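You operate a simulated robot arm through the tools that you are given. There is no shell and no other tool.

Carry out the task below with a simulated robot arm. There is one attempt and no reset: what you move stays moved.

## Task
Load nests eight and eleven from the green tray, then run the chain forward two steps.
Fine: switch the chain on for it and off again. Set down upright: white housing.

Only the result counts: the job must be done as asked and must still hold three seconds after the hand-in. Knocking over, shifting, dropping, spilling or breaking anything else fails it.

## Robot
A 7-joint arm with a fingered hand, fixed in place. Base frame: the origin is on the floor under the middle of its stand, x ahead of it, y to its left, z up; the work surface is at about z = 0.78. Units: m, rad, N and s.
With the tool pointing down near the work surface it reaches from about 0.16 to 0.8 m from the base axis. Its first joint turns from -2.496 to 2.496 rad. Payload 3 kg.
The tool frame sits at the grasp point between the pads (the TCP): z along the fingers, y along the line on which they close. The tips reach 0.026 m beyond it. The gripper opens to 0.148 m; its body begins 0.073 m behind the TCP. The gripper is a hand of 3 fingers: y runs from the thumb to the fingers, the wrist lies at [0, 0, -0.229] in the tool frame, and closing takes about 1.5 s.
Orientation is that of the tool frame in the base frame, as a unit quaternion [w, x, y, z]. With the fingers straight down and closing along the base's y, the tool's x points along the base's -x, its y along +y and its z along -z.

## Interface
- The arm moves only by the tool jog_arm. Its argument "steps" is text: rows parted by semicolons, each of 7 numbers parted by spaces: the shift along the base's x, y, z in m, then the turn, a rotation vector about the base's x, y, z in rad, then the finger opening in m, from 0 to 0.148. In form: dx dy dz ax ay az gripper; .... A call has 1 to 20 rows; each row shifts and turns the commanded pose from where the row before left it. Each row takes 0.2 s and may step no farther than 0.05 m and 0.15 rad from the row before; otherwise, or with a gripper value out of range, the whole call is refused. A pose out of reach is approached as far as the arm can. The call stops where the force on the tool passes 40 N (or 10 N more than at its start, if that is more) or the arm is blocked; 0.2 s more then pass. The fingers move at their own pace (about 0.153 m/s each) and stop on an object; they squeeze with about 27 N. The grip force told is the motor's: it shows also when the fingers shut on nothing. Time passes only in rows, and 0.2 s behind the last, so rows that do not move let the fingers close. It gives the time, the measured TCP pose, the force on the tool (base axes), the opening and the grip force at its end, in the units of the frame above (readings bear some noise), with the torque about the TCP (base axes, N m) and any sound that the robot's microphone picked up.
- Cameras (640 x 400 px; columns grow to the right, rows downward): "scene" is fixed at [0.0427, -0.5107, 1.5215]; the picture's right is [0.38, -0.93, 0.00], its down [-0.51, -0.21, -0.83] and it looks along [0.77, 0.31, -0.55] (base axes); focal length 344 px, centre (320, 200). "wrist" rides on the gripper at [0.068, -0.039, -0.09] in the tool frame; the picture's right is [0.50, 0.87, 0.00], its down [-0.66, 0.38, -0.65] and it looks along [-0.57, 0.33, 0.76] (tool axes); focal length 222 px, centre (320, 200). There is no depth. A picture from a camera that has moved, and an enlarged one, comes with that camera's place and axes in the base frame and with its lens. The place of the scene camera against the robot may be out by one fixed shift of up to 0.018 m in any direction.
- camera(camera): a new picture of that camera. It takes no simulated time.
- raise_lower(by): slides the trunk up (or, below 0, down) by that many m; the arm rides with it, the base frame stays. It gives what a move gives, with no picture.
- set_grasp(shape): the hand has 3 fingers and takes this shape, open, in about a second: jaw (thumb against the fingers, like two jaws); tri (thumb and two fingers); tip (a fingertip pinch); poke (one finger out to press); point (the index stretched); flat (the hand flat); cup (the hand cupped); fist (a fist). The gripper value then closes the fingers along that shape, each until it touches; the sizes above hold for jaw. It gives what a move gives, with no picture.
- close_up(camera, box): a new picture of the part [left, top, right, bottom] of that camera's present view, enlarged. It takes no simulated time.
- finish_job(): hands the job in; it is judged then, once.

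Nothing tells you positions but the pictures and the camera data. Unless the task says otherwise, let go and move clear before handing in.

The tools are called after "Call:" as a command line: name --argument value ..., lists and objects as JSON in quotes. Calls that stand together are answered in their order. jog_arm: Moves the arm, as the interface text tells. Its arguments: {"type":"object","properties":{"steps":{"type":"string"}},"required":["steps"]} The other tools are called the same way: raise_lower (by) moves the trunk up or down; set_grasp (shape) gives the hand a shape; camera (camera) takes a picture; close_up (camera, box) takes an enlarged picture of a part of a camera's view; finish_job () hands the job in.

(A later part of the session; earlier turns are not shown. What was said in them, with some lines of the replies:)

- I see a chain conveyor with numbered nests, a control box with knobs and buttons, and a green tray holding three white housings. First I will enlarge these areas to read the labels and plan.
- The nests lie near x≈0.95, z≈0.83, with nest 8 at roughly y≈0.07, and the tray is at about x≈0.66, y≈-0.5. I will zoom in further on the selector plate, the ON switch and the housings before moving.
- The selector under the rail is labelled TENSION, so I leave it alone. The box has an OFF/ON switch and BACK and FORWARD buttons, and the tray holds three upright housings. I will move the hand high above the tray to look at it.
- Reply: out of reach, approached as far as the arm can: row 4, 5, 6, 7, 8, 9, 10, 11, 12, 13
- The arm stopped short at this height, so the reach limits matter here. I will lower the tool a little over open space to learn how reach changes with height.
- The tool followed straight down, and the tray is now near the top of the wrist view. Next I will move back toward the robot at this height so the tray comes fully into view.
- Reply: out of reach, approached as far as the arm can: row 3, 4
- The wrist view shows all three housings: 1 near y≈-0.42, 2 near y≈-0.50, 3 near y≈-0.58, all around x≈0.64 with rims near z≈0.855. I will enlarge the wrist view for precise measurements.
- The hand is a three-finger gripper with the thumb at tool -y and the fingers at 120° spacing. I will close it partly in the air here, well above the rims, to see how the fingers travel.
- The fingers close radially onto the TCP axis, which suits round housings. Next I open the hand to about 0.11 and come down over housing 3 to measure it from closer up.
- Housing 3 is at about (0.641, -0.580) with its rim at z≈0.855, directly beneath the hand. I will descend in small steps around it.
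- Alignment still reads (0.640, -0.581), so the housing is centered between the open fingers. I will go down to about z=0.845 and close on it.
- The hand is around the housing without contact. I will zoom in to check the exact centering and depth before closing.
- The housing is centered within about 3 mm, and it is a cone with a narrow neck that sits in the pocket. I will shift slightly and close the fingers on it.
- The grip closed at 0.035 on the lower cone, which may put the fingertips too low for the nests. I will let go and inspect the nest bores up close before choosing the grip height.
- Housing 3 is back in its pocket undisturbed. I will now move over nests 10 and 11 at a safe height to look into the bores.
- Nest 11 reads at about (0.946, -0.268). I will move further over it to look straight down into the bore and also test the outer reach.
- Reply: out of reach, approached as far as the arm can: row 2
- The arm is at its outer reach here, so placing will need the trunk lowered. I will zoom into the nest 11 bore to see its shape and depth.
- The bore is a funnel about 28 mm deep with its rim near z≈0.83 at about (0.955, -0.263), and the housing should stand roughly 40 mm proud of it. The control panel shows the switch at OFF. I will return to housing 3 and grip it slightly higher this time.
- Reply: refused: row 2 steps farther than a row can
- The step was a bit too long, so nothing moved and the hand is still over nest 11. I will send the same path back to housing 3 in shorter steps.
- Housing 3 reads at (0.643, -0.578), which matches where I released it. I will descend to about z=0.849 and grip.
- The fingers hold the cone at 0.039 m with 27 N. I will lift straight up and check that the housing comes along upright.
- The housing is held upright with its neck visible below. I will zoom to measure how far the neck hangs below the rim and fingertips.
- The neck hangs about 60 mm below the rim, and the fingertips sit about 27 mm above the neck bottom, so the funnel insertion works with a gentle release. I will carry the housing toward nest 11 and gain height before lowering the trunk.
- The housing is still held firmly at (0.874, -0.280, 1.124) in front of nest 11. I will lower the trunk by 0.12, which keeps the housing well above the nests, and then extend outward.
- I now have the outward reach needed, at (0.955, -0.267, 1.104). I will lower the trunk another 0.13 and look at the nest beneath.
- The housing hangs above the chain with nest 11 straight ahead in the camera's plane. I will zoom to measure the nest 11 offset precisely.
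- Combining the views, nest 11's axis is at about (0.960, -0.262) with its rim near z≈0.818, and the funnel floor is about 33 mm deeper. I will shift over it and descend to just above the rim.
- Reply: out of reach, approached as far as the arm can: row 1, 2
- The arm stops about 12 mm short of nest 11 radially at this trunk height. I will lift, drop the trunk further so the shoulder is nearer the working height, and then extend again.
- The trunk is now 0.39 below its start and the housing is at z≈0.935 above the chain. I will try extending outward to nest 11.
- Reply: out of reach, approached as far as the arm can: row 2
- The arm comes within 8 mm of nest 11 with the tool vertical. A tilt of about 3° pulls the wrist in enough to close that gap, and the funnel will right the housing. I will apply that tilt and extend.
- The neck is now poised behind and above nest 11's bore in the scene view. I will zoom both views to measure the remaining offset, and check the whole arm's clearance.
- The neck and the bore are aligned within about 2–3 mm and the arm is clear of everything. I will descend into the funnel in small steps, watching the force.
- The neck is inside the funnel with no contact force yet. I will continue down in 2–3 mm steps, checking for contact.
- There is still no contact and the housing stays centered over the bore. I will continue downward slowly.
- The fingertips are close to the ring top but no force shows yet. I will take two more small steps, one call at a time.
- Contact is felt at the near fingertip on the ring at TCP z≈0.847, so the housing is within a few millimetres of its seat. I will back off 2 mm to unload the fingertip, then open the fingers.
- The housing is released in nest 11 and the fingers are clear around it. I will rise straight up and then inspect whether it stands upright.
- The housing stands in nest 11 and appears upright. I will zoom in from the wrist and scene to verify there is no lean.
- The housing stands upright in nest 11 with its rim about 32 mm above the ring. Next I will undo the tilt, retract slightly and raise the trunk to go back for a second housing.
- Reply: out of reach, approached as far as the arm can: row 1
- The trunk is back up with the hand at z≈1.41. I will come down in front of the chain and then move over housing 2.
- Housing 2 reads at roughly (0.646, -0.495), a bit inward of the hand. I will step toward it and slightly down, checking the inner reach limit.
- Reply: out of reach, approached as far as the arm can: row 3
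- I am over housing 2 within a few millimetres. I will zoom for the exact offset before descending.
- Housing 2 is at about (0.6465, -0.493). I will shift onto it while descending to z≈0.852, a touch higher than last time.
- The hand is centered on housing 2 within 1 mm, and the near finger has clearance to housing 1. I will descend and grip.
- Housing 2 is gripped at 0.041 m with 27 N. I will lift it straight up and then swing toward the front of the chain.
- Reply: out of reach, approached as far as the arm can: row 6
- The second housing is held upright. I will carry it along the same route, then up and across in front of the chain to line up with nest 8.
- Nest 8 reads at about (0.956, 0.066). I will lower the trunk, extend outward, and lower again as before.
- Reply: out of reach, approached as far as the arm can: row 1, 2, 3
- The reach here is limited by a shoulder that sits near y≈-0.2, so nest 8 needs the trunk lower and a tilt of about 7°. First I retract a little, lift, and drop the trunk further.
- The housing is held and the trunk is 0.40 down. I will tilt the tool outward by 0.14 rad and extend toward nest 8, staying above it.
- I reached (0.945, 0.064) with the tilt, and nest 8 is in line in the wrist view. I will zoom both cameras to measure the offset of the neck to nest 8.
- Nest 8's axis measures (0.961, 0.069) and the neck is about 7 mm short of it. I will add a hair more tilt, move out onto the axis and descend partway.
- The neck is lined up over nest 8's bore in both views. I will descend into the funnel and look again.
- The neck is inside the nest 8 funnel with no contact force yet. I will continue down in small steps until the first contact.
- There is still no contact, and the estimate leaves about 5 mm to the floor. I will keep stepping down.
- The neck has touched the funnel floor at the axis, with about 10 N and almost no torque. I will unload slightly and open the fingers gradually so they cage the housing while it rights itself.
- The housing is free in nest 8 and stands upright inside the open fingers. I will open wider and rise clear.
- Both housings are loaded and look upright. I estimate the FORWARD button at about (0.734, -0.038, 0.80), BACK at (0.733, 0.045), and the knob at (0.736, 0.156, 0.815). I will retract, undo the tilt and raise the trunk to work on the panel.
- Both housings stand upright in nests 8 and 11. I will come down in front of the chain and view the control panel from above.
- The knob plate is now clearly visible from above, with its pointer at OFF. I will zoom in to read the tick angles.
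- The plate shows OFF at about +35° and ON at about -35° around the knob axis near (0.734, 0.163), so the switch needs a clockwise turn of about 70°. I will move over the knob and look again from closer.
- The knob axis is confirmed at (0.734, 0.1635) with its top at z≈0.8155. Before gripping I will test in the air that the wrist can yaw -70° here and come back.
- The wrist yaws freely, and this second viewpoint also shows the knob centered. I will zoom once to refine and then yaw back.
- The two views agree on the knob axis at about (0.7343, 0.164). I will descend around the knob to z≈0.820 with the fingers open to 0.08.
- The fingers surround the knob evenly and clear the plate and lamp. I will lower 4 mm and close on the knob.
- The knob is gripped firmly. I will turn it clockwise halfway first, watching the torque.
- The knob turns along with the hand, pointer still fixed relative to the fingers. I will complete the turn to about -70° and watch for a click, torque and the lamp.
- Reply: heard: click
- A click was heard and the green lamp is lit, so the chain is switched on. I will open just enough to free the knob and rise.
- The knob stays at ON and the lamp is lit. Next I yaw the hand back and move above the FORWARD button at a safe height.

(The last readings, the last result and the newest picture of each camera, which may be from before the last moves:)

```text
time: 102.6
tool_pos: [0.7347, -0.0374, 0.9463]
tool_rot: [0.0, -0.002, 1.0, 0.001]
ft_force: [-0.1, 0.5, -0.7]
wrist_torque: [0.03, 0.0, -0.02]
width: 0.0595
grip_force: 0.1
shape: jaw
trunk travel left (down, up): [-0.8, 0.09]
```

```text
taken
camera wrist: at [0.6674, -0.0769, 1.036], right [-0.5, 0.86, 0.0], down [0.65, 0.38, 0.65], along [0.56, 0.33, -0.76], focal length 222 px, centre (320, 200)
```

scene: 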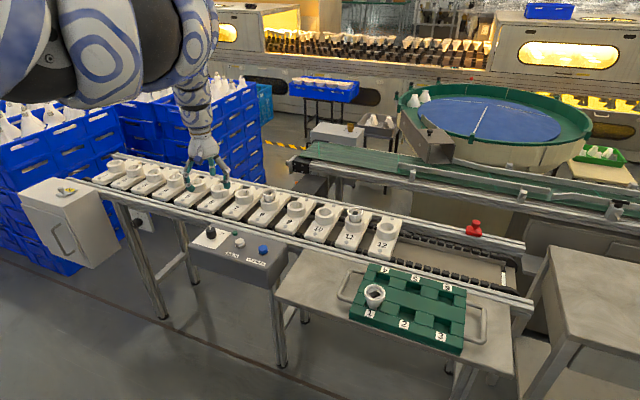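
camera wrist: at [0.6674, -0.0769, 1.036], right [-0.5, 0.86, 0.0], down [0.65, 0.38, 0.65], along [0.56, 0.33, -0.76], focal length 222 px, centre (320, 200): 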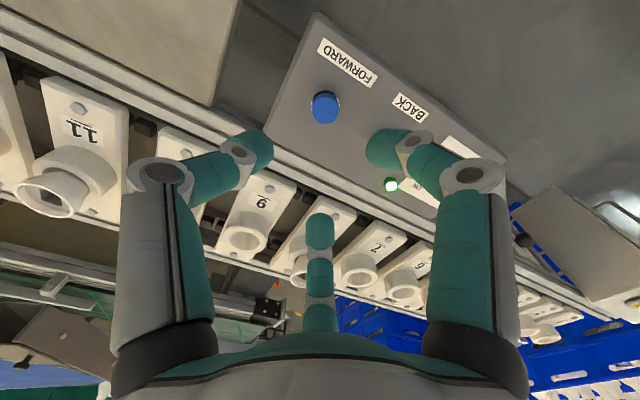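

The blue FORWARD button is right beneath the hand. I will zoom to locate it and then form the poke shape at this safe height.

Call:
close_up --camera "wrist" --box '[270, 60, 382, 160]'

Call:
set_grasp --shape "poke"

Call:
camera --camera "wrist"

Call:
close_up --camera "scene" --box '[200, 170, 328, 250]'

```text
4.00 times, centred on (326, 110) of wrist
camera zoom: at [0.6674, -0.0769, 1.036], right [-0.5, 0.86, 0.0], down [0.65, 0.38, 0.65], along [0.56, 0.33, -0.76], focal length 888 px, centre (296, 560)
```

zoom: 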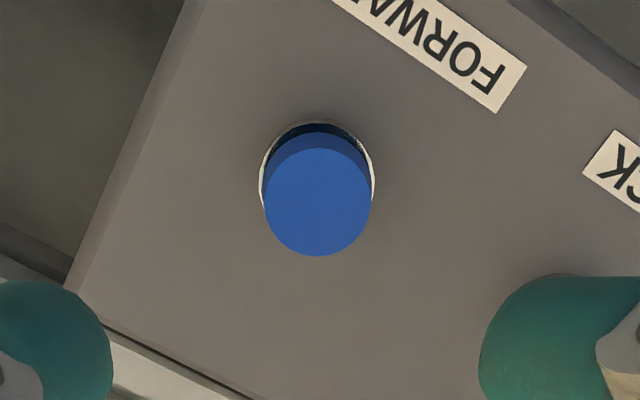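

```text
time: 103.5
tool_pos: [0.7345, -0.0372, 0.9469]
tool_rot: [0.0, -0.001, 1.0, 0.001]
ft_force: [0.7, 1.0, 1.0]
wrist_torque: [-0.03, -0.04, -0.01]
width: 0.0001
grip_force: 0.1
shape: poke
trunk travel left (down, up): [-0.8, 0.09]
```

```text
taken
camera wrist: at [0.6675, -0.0769, 1.0361], right [-0.5, 0.87, 0.0], down [0.65, 0.38, 0.65], along [0.57, 0.33, -0.76], focal length 222 px, centre (320, 200)
```

wrist: 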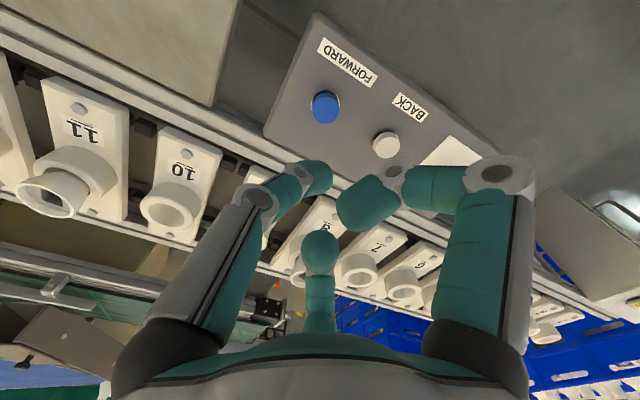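

```text
5.00 times, centred on (264, 210) of scene
camera zoom: at [0.0427, -0.5107, 1.5215], right [0.38, -0.93, 0.0], down [-0.51, -0.21, -0.83], along [0.77, 0.31, -0.55], focal length 1718 px, centre (600, 150)
```

zoom: 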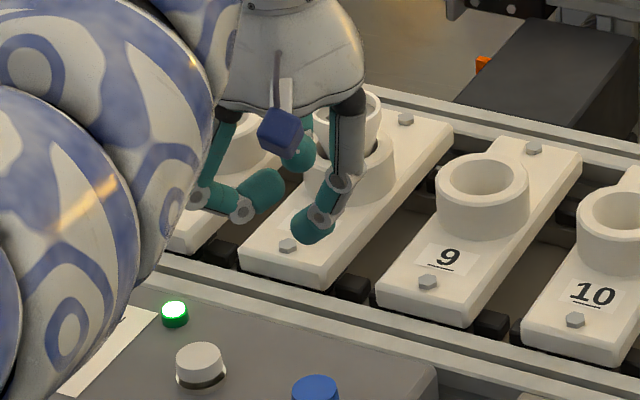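

The poke finger's tip lies on the tool axis, and the FORWARD button top measures about (0.7345, -0.032, 0.798). I will align and descend to just above it.

Call:
jog_arm --steps "0 0.005 -0.03 0 0 0 0; 0 0 -0.03 0 0 0 0; 0 0 -0.03 0 0 0 0; 0 0 -0.015 0 0 0 0; 0 0 0 0 0 0 0"

Call:
camera --camera "wrist"

Call:
close_up --camera "scene" --box '[210, 210, 306, 270]'

```text
time: 104.7
tool_pos: [0.7369, -0.032, 0.8405]
tool_rot: [0.001, -0.001, 1.0, 0.0]
ft_force: [-0.1, -0.4, 0.6]
wrist_torque: [-0.03, 0.01, 0.02]
width: 0.0
grip_force: 27.5
shape: jaw
trunk travel left (down, up): [-0.8, 0.09]
```

```text
taken
camera wrist: at [0.6684, -0.0716, 0.9308], right [-0.5, 0.87, 0.0], down [0.66, 0.38, 0.65], along [0.57, 0.33, -0.76], focal length 222 px, centre (320, 200)
```

wrist: 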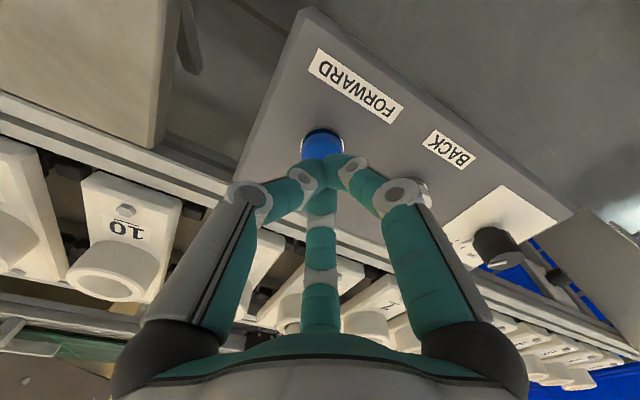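

```text
6.67 times, centred on (258, 240) of scene
camera zoom: at [0.0427, -0.5107, 1.5215], right [0.38, -0.93, 0.0], down [-0.51, -0.21, -0.83], along [0.77, 0.31, -0.55], focal length 2290 px, centre (733, -67)
```

zoom: 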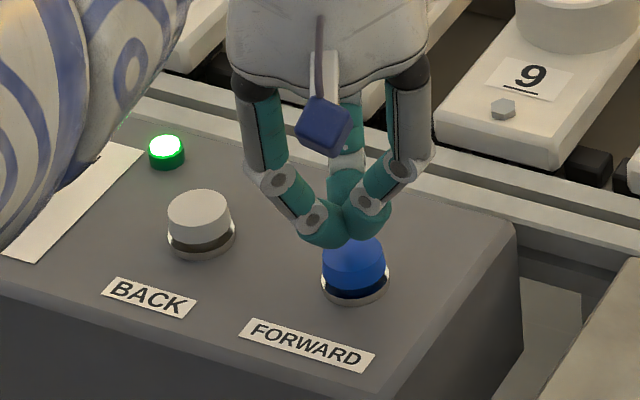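

The closed fingertips (jaw shape, fully shut) form a compact poker just above the FORWARD button. I will zoom in both views to check centering before pressing.

Call:
close_up --camera "wrist" --box '[264, 100, 376, 200]'

Call:
close_up --camera "scene" --box '[245, 225, 285, 255]'

```text
4.00 times, centred on (320, 150) of wrist
camera zoom: at [0.6684, -0.0716, 0.9308], right [-0.5, 0.87, 0.0], down [0.66, 0.38, 0.65], along [0.57, 0.33, -0.76], focal length 888 px, centre (320, 400)
```

zoom: 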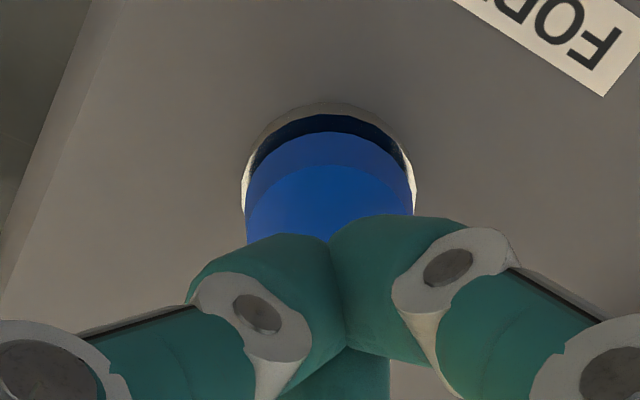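

```text
13.33 times, centred on (265, 240) of scene
camera zoom: at [0.0427, -0.5107, 1.5215], right [0.38, -0.93, 0.0], down [-0.51, -0.21, -0.83], along [0.77, 0.31, -0.55], focal length 4580 px, centre (1053, -333)
```

zoom: 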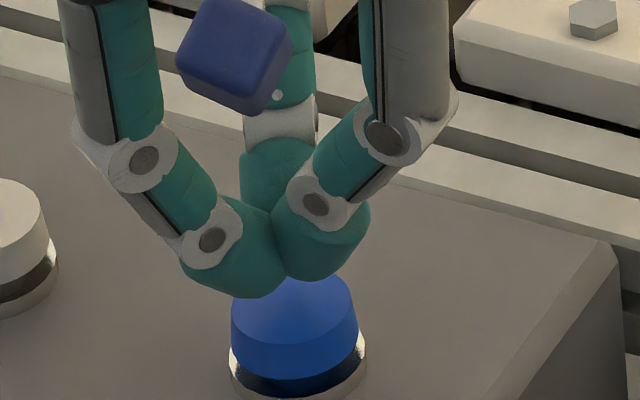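

The tip cluster is within about 3 mm of the button center, well inside its face. I will lower to make contact and press, watching force and sound.

Call:
jog_arm --steps "0 -0.002 -0.008 0 0 0 0; 0 0 -0.004 0 0 0 0; 0 0 0 0 0 0 0"

Call:
close_up --camera "scene" --box '[245, 225, 285, 255]'

```text
time: 105.5
tool_pos: [0.7351, -0.0339, 0.8296]
tool_rot: [0.0, -0.001, 1.0, -0.001]
ft_force: [-0.3, -0.7, 0.4]
wrist_torque: [-0.01, 0.02, -0.02]
width: 0.0
grip_force: 27.3
shape: jaw
trunk travel left (down, up): [-0.8, 0.09]
```

```text
13.33 times, centred on (265, 240) of scene
camera zoom: at [0.0427, -0.5107, 1.5215], right [0.38, -0.93, 0.0], down [-0.51, -0.21, -0.83], along [0.77, 0.31, -0.55], focal length 4580 px, centre (1053, -333)
```

zoom: 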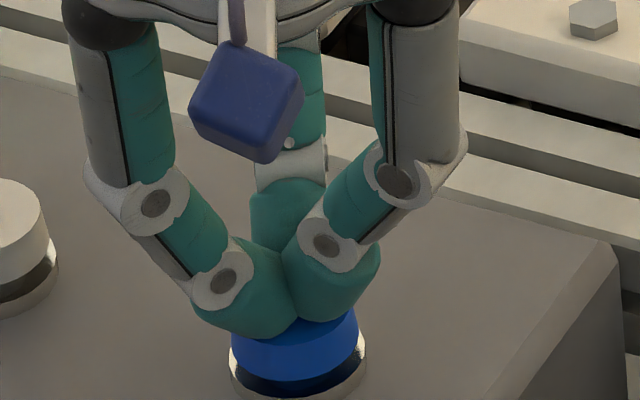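

The tips are about to touch the button. I will press in 2 mm steps.

Call:
jog_arm --steps "0 0 -0.003 0 0 0 0; 0 0 0 0 0 0 0"

Call:
jog_arm --steps "0 0 -0.002 0 0 0 0; 0 0 0 0 0 0 0"

```text
time: 106.1
tool_pos: [0.7357, -0.033, 0.8263]
tool_rot: [-0.001, -0.001, 1.0, 0.0]
ft_force: [1.5, 0.3, 1.8]
wrist_torque: [0.01, -0.01, -0.01]
width: 0.0001
grip_force: 26.7
shape: jaw
trunk travel left (down, up): [-0.8, 0.09]
heard: click
```

```text
time: 106.7
tool_pos: [0.735, -0.0329, 0.8238]
tool_rot: [0.0, -0.001, 1.0, 0.0]
ft_force: [-0.4, 0.5, 1.8]
wrist_torque: [0.0, -0.04, 0.02]
width: 0.0
grip_force: 27.2
shape: jaw
trunk travel left (down, up): [-0.8, 0.09]
```

A click was heard on the first contact. I will release by rising and then see how the chain moved.

Call:
jog_arm --steps "0 0 0.01 0 0 0 0; 0 0 0.015 0 0 0 0; 0 0 0 0 0 0 0"

Call:
camera --camera "scene"

Call:
close_up --camera "scene" --box '[230, 170, 420, 289]'

```text
time: 107.5
tool_pos: [0.7344, -0.0333, 0.8491]
tool_rot: [-0.001, -0.001, 1.0, 0.0]
ft_force: [-0.6, -0.1, 0.6]
wrist_torque: [0.0, 0.0, -0.01]
width: 0.0
grip_force: 26.9
shape: jaw
trunk travel left (down, up): [-0.8, 0.09]
```

```text
taken
```

scene: 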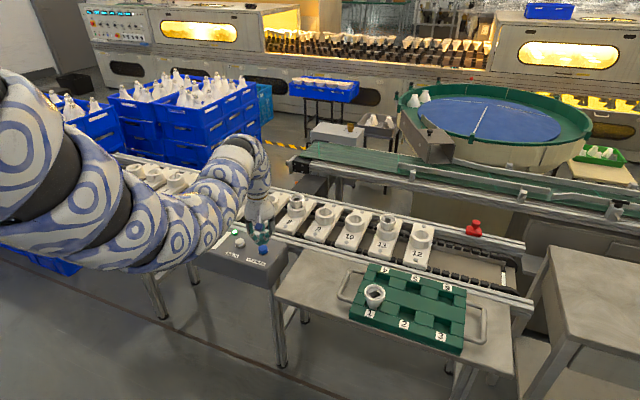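

```text
3.36 times, centred on (325, 230) of scene
camera zoom: at [0.0427, -0.5107, 1.5215], right [0.38, -0.93, 0.0], down [-0.51, -0.21, -0.83], along [0.77, 0.31, -0.55], focal length 1155 px, centre (303, 101)
```

zoom: 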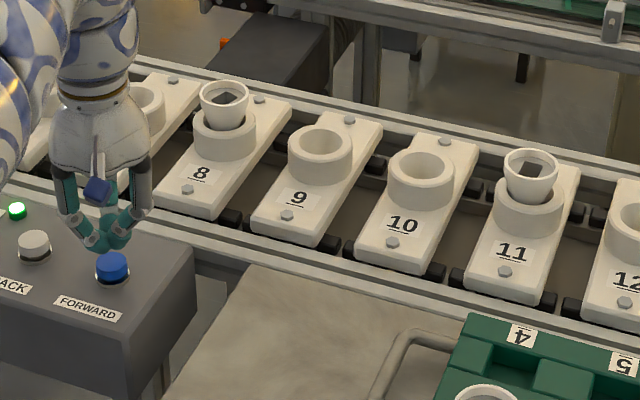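

The chain advanced exactly one pitch, with nest 8 now where 9 was and 11 where 12 was, both housings upright. I will wait a moment to confirm it has stopped.

Call:
jog_arm --steps "0 0 0 0 0 0 0; 0 0 0 0 0 0 0; 0 0 0 0 0 0 0; 0 0 0 0 0 0 0; 0 0 0 0 0 0 0"

Call:
close_up --camera "scene" --box '[230, 170, 420, 289]'

```text
time: 108.7
tool_pos: [0.7365, -0.034, 0.8486]
tool_rot: [-0.001, -0.001, 1.0, 0.0]
ft_force: [-0.9, -0.4, -0.4]
wrist_torque: [0.02, 0.04, 0.01]
width: 0.0002
grip_force: 27.1
shape: jaw
trunk travel left (down, up): [-0.8, 0.09]
```

```text
3.36 times, centred on (325, 230) of scene
camera zoom: at [0.0427, -0.5107, 1.5215], right [0.38, -0.93, 0.0], down [-0.51, -0.21, -0.83], along [0.77, 0.31, -0.55], focal length 1155 px, centre (303, 101)
```

zoom: 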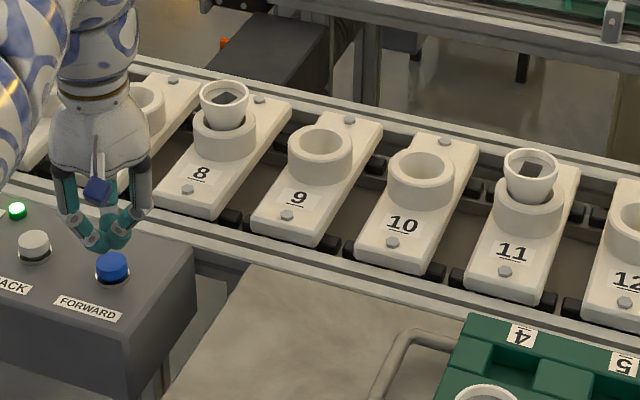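

The chain is stationary after one step. I will press FORWARD a second time with the same motion and release at once.

Call:
jog_arm --steps "0 0 -0.015 0 0 0 0; 0 0 -0.005 0 0 0 0; 0 0 -0.003 0 0 0 0; 0 0 -0.001 0 0 0 0; 0 0 0 0 0 0 0"

```text
time: 109.9
tool_pos: [0.7352, -0.0328, 0.825]
tool_rot: [-0.001, 0.0, 1.0, 0.0]
ft_force: [0.5, 0.6, 0.9]
wrist_torque: [-0.01, -0.02, -0.02]
width: 0.0
grip_force: 27.0
shape: jaw
trunk travel left (down, up): [-0.8, 0.09]
heard: click
```

A second click was heard. I will rise off the button and check the chain position.

Call:
jog_arm --steps "0 0 0.01 0 0 0 0; 0 0 0.02 0 0 0 0; 0 0 0.03 0 0 0 0; 0 0 0.03 0 0 0 0; 0 0 0 0 0 0 0; 0 0 0 0 0 0 0; 0 0 0 0 0 0 0"

Call:
close_up --camera "scene" --box '[280, 170, 470, 289]'

Call:
camera --camera "scene"

```text
time: 111.5
tool_pos: [0.7358, -0.0333, 0.9159]
tool_rot: [0.0, -0.001, 1.0, 0.0]
ft_force: [0.3, -0.3, -0.4]
wrist_torque: [-0.02, 0.02, 0.01]
width: 0.0
grip_force: 26.8
shape: jaw
trunk travel left (down, up): [-0.8, 0.09]
```

```text
3.36 times, centred on (375, 230) of scene
camera zoom: at [0.0427, -0.5107, 1.5215], right [0.38, -0.93, 0.0], down [-0.51, -0.21, -0.83], along [0.77, 0.31, -0.55], focal length 1155 px, centre (135, 101)
```

zoom: 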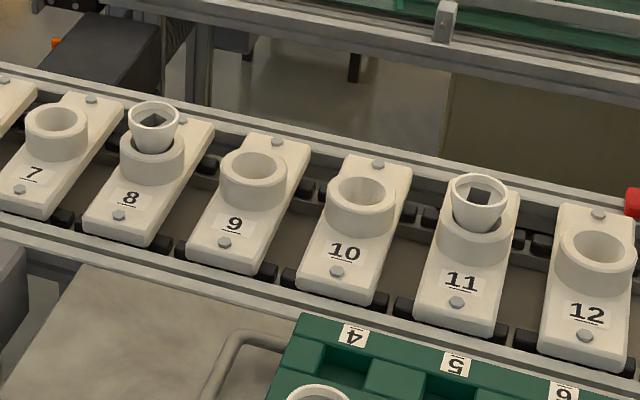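

```text
taken
```

scene: 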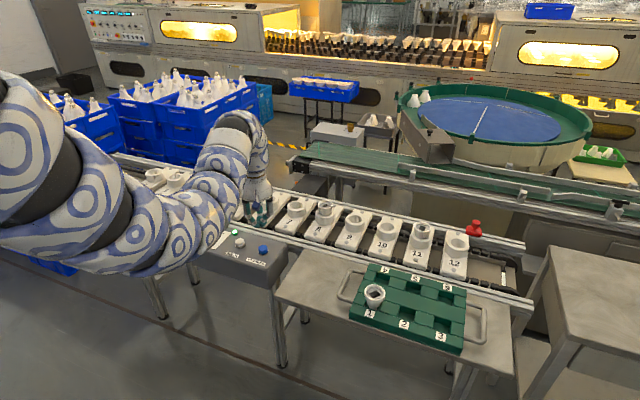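

The chain has advanced exactly two steps and both housings stand upright. Now I return to the switch, pre-yawing the hand by -70° so I can turn it back.

Call:
jog_arm --steps "0 0.02 0.01 0 0 -0.1358 0.06; 0 0.022 0 0 0 -0.1358 0.06; 0 0.022 0 0 0 -0.1358 0.06; 0 0.022 0 0 0 -0.1358 0.06; 0 0.022 0 0 0 -0.1358 0.06; 0 0.022 0 0 0 -0.1358 0.06; 0 0.022 0 0 0 -0.1358 0.06; 0 0.022 0 0 0 -0.1358 0.06; -0.001 0.023 0 0 0 -0.1358 0.06; 0 0 0 0 0 0 0.06"

Call:
camera --camera "wrist"

Call:
close_up --camera "wrist" --box '[270, 70, 382, 160]'

```text
time: 113.7
tool_pos: [0.7343, 0.163, 0.9246]
tool_rot: [0.0, 0.574, 0.819, 0.0]
ft_force: [0.0, -0.3, -0.4]
wrist_torque: [-0.03, 0.01, 0.04]
width: 0.0573
grip_force: 0.0
shape: jaw
trunk travel left (down, up): [-0.8, 0.09]
```

```text
taken
camera wrist: at [0.6748, 0.213, 1.015], right [0.64, 0.77, 0.0], down [0.58, -0.49, 0.65], along [0.5, -0.42, -0.76], focal length 222 px, centre (320, 200)
```

wrist: 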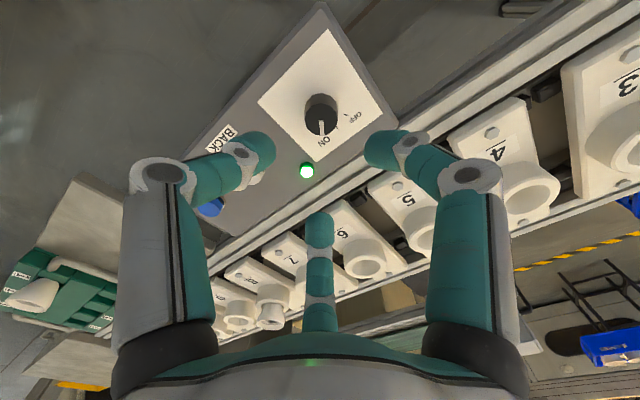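

```text
4.44 times, centred on (326, 115) of wrist
camera zoom: at [0.6748, 0.213, 1.015], right [0.64, 0.77, 0.0], down [0.58, -0.49, 0.65], along [0.5, -0.42, -0.76], focal length 987 px, centre (293, 578)
```

zoom: 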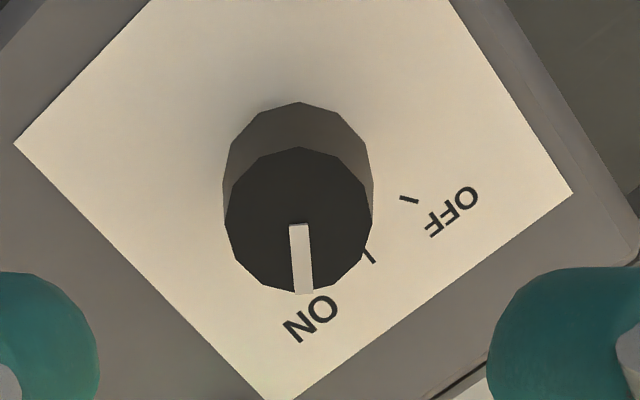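

The knob is centered within about 1 mm, pointer at ON. I will descend and grip it again.

Call:
jog_arm --steps "0 0.001 -0.03 0 0 0 0.06; 0 0 -0.03 0 0 0 0.06; 0 0 -0.025 0 0 0 0.06; 0 0 -0.015 0 0 0 0.06; 0 0 0 0 0 0 0.06"

Call:
close_up --camera "scene" --box '[170, 195, 266, 255]'

Call:
camera --camera "wrist"

```text
time: 114.9
tool_pos: [0.7339, 0.1646, 0.8253]
tool_rot: [0.0, 0.573, 0.819, 0.0]
ft_force: [-0.2, -0.6, 0.8]
wrist_torque: [0.0, 0.0, 0.01]
width: 0.0571
grip_force: 0.1
shape: jaw
trunk travel left (down, up): [-0.8, 0.09]
```

```text
6.67 times, centred on (218, 225) of scene
camera zoom: at [0.0427, -0.5107, 1.5215], right [0.38, -0.93, 0.0], down [-0.51, -0.21, -0.83], along [0.77, 0.31, -0.55], focal length 2290 px, centre (1000, 33)
```

zoom: 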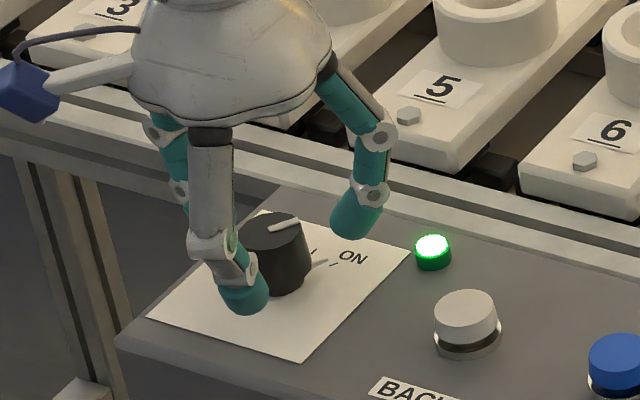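

```text
taken
camera wrist: at [0.6746, 0.2134, 0.9149], right [0.64, 0.77, 0.0], down [0.58, -0.49, 0.65], along [0.5, -0.42, -0.76], focal length 222 px, centre (320, 200)
```

wrist: 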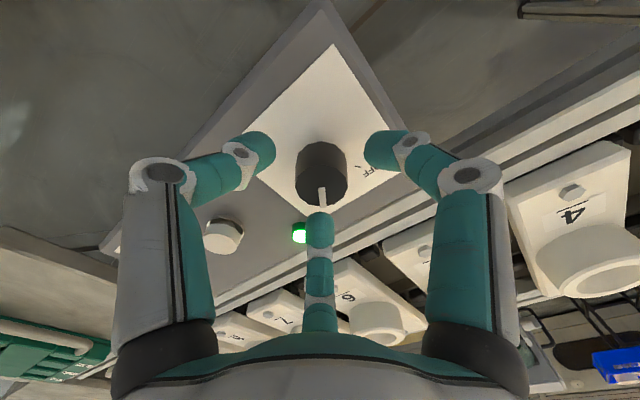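

The fingers are around the knob without touching anything. I will lower 4 mm, close, and turn it counter-clockwise about 70° back to OFF.

Call:
jog_arm --steps "0.0005 -0.0005 -0.004 0 0 0 0.055; 0 0 0 0 0 0 0.045; 0 0 0 0 0 0 0.035; 0 0 0 0 0 0 0.025; 0 0 0 0 0 0 0.015; 0 0 0 0 0 0 0.01; 0 0 0 0 0 0 0.01; 0 0 0 0 0 0.1 0.01; 0 0 0 0 0 0.1 0.01; 0 0 0 0 0 0.1 0.01; 0 0 0 0 0 0.1 0.01; 0 0 0 0 0 0.1 0.01; 0 0 0 0 0 0.1 0.01; 0 0 0 0 0 0 0.01"

Call:
camera --camera "wrist"

Call:
close_up --camera "scene" --box '[170, 195, 266, 255]'

```text
time: 117.9
tool_pos: [0.7352, 0.1632, 0.8224]
tool_rot: [0.0, 0.305, 0.952, 0.0]
ft_force: [0.0, -3.4, -6.0]
wrist_torque: [-0.04, 0.01, 0.03]
width: 0.0271
grip_force: 26.6
shape: tri
trunk travel left (down, up): [-0.8, 0.09]
heard: click
```

```text
taken
camera wrist: at [0.6577, 0.1704, 0.9104], right [0.1, 1.0, 0.0], down [0.75, -0.07, 0.65], along [0.65, -0.06, -0.76], focal length 222 px, centre (320, 200)
```

wrist: 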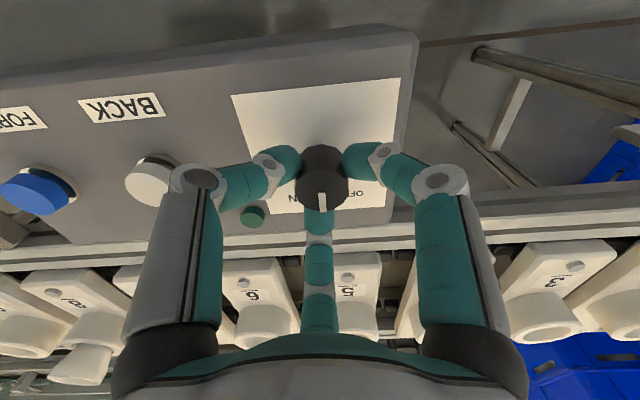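

```text
6.67 times, centred on (218, 225) of scene
camera zoom: at [0.0427, -0.5107, 1.5215], right [0.38, -0.93, 0.0], down [-0.51, -0.21, -0.83], along [0.77, 0.31, -0.55], focal length 2290 px, centre (1000, 33)
```

zoom: 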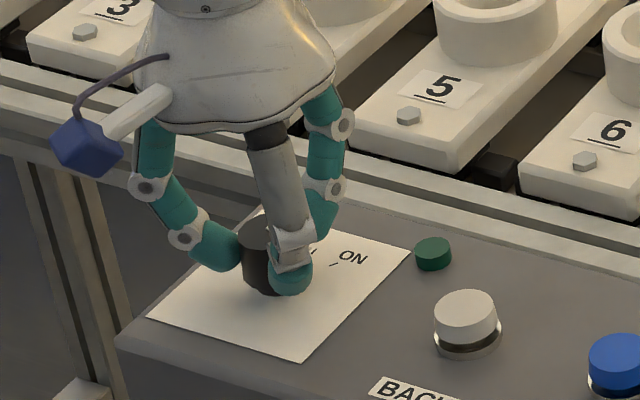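

A click was heard and the lamp went out at mid-turn. I will finish the turn so the pointer rests fully at OFF.

Call:
jog_arm --steps "0 0 0 0 0 0.1 0.01; 0 0 0 0 0 0.1 0.01; 0 0 0 0 0 0.1 0.01; 0 0 0 0 0 0.1 0.01; 0 0 0 0 0 0.1 0.01; 0 0 0 0 0 0.1 0.01; 0 0 0 0 0 0.01 0.01; 0 0 0 0 0 0 0.01"

Call:
close_up --camera "scene" --box '[170, 195, 266, 255]'

Call:
camera --camera "wrist"

```text
time: 119.7
tool_pos: [0.735, 0.1633, 0.8209]
tool_rot: [0.0, 0.005, 1.0, 0.0]
ft_force: [5.8, -1.7, -6.0]
wrist_torque: [-0.07, -0.12, 0.07]
width: 0.0273
grip_force: 26.6
shape: tri
trunk travel left (down, up): [-0.8, 0.09]
```

```text
6.67 times, centred on (218, 225) of scene
camera zoom: at [0.0427, -0.5107, 1.5215], right [0.38, -0.93, 0.0], down [-0.51, -0.21, -0.83], along [0.77, 0.31, -0.55], focal length 2290 px, centre (1000, 33)
```

zoom: 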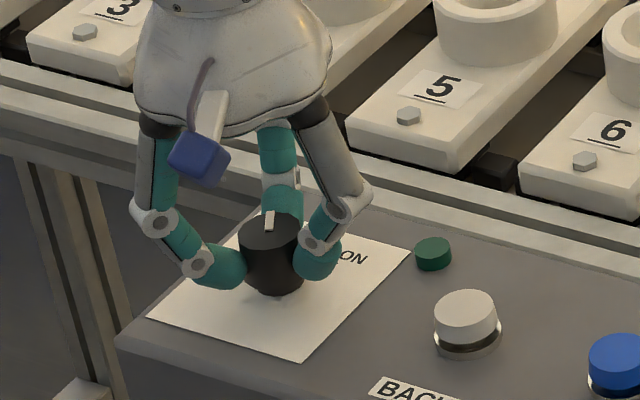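

```text
taken
camera wrist: at [0.6676, 0.1248, 0.9103], right [-0.49, 0.87, 0.0], down [0.66, 0.37, 0.65], along [0.57, 0.32, -0.76], focal length 222 px, centre (320, 200)
```

wrist: 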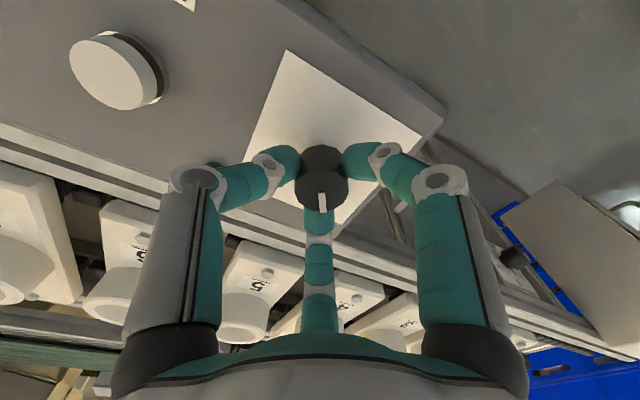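

The pointer is back at OFF and the lamp is dark. I will open the fingers, rise clear and check everything.

Call:
jog_arm --steps "0 0 0 0 0 0 0.035; 0 0 0 0 0 0 0.045; 0 0 0 0 0 0 0.055; 0 0 0 0 0 0 0.06; 0 0 0 0 0 0 0.06; 0 0 0.015 0 0 0 0.06; 0 0 0.02 0 0 0 0.06; 0 0 0.03 0 0 0 0.06; 0 0 0.03 0 0 0 0.06; 0.02 0 0.03 0 0 0 0.06; 0.02 0 0.03 0 0 0 0.06; 0 0 0 0 0 0 0.06"

Call:
camera --camera "wrist"

Call:
camera --camera "scene"

Call:
close_up --camera "scene" --box '[170, 195, 290, 275]'

Call:
close_up --camera "scene" --box '[280, 170, 470, 289]'

```text
time: 122.3
tool_pos: [0.7754, 0.1639, 0.9761]
tool_rot: [-0.001, 0.005, 1.0, 0.0]
ft_force: [-0.3, 0.2, -1.1]
wrist_torque: [-0.03, 0.01, 0.02]
width: 0.0573
grip_force: 0.1
shape: jaw
trunk travel left (down, up): [-0.8, 0.09]
```

```text
taken
camera wrist: at [0.7069, 0.1254, 1.0657], right [-0.49, 0.87, 0.0], down [0.66, 0.37, 0.65], along [0.57, 0.32, -0.76], focal length 222 px, centre (320, 200)
```

wrist: 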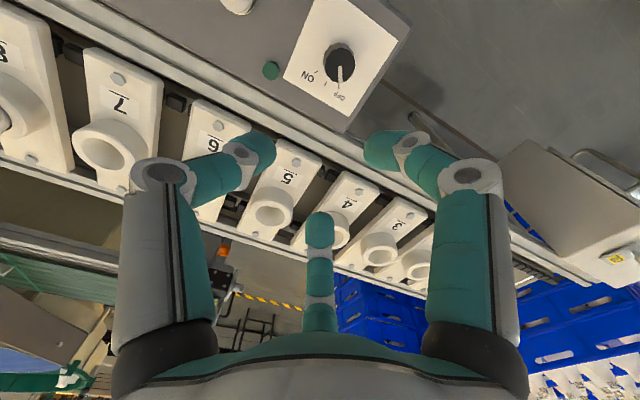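

```text
taken
```

scene: 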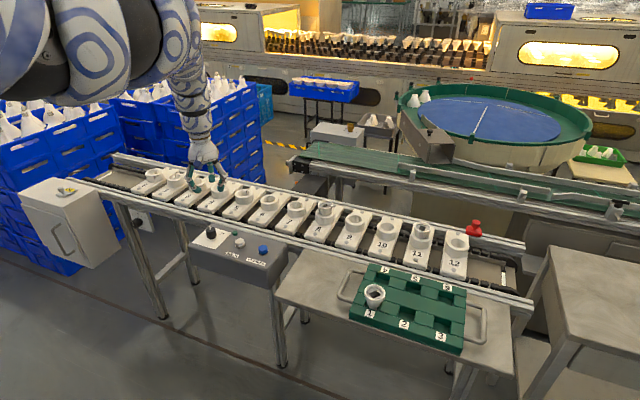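

```text
5.00 times, centred on (230, 235) of scene
camera zoom: at [0.0427, -0.5107, 1.5215], right [0.38, -0.93, 0.0], down [-0.51, -0.21, -0.83], along [0.77, 0.31, -0.55], focal length 1718 px, centre (770, 25)
```

zoom: 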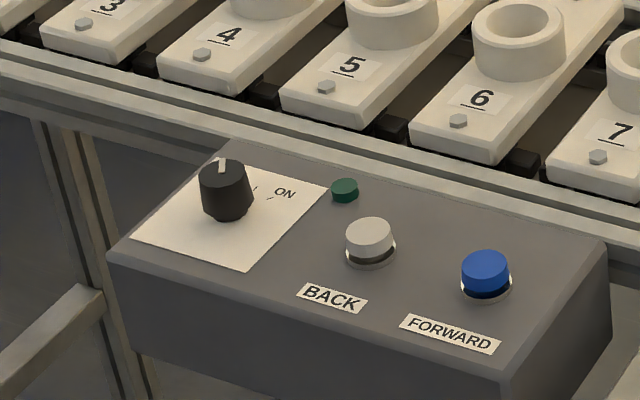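

```text
3.36 times, centred on (375, 230) of scene
camera zoom: at [0.0427, -0.5107, 1.5215], right [0.38, -0.93, 0.0], down [-0.51, -0.21, -0.83], along [0.77, 0.31, -0.55], focal length 1155 px, centre (135, 101)
```

zoom: 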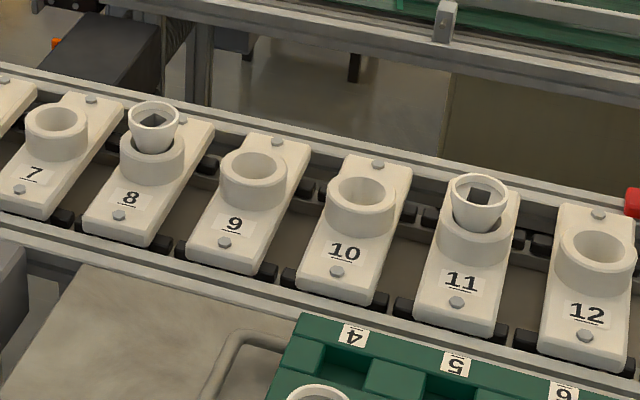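

The switch is at OFF, the lamp is dark and the chain is two steps on. I will take one last close look at both housings and the tray before handing in.

Call:
close_up --camera "scene" --box '[396, 212, 452, 262]'

Call:
close_up --camera "scene" --box '[298, 190, 354, 240]'

Call:
close_up --camera "scene" --box '[330, 250, 490, 362]'

Call:
close_up --camera "wrist" --box '[290, 20, 390, 110]'

```text
8.00 times, centred on (424, 237) of scene
camera zoom: at [0.0427, -0.5107, 1.5215], right [0.38, -0.93, 0.0], down [-0.51, -0.21, -0.83], along [0.77, 0.31, -0.55], focal length 2748 px, centre (-512, -96)
```

zoom: 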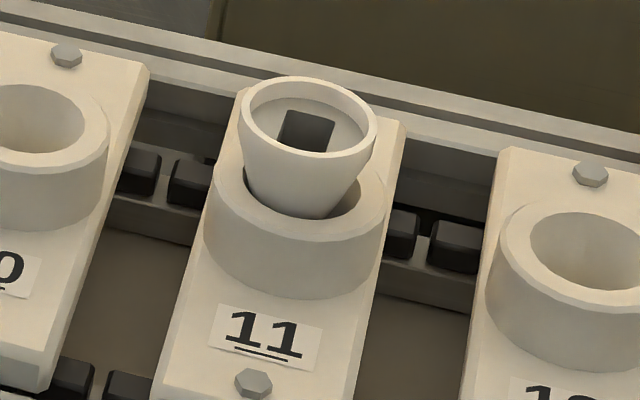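

```text
8.00 times, centred on (326, 215) of scene
camera zoom: at [0.0427, -0.5107, 1.5215], right [0.38, -0.93, 0.0], down [-0.51, -0.21, -0.83], along [0.77, 0.31, -0.55], focal length 2748 px, centre (272, 80)
```

zoom: 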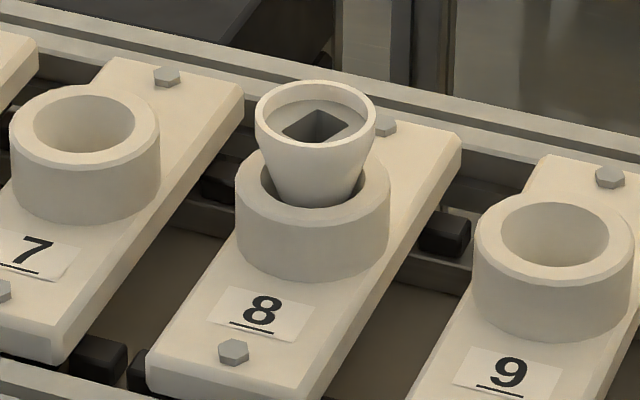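

```text
3.57 times, centred on (410, 306) of scene
camera zoom: at [0.0427, -0.5107, 1.5215], right [0.38, -0.93, 0.0], down [-0.51, -0.21, -0.83], along [0.77, 0.31, -0.55], focal length 1227 px, centre (-1, -179)
```

zoom: 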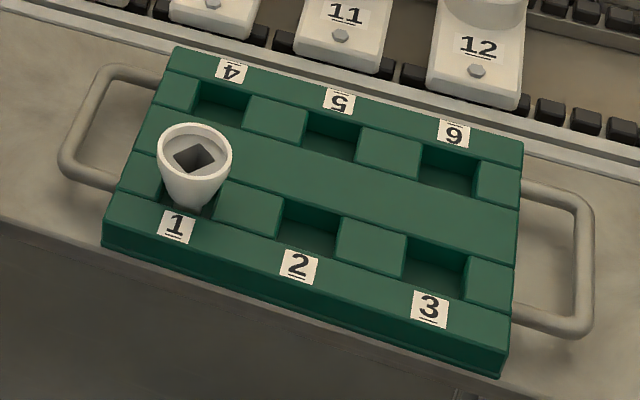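

```text
4.44 times, centred on (340, 65) of wrist
camera zoom: at [0.7069, 0.1254, 1.0657], right [-0.49, 0.87, 0.0], down [0.66, 0.37, 0.65], along [0.57, 0.32, -0.76], focal length 987 px, centre (231, 800)
```

zoom: 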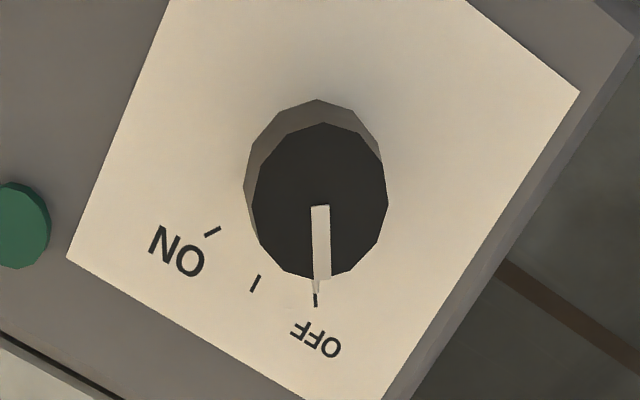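

Both housings stand upright in nests 8 and 11, two steps forward. The switch points to OFF with the lamp dark, the tray is undisturbed, and the hand is clear. I will hand the job in.

Call:
finish_job

```text
The job is handed in.
```

Nests 8 and 11 are loaded, and the chain has been run forward two steps and switched off again. I checked this in the camera views just before handing in; no verdict came back.

- **Housings:** I took the white housings from positions 2 and 3 of the green tray, and both stand upright in their nests. The housing in position 1 and the tray itself were not moved.
- **Chain:** I pressed FORWARD twice, and the chain moved one nest spacing each time. Nest 8 is now where nest 10 was, and nest 11 is one place past where nest 12 was.
- **Switch:** The knob is back at OFF with the lamp dark. I did not touch BACK or the TENSION knob.

To reach the nests, I placed both housings with the hand slightly tilted, about 3° at nest 11 and 9° at nest 8. They settled upright once released. The hand is clear of everything.
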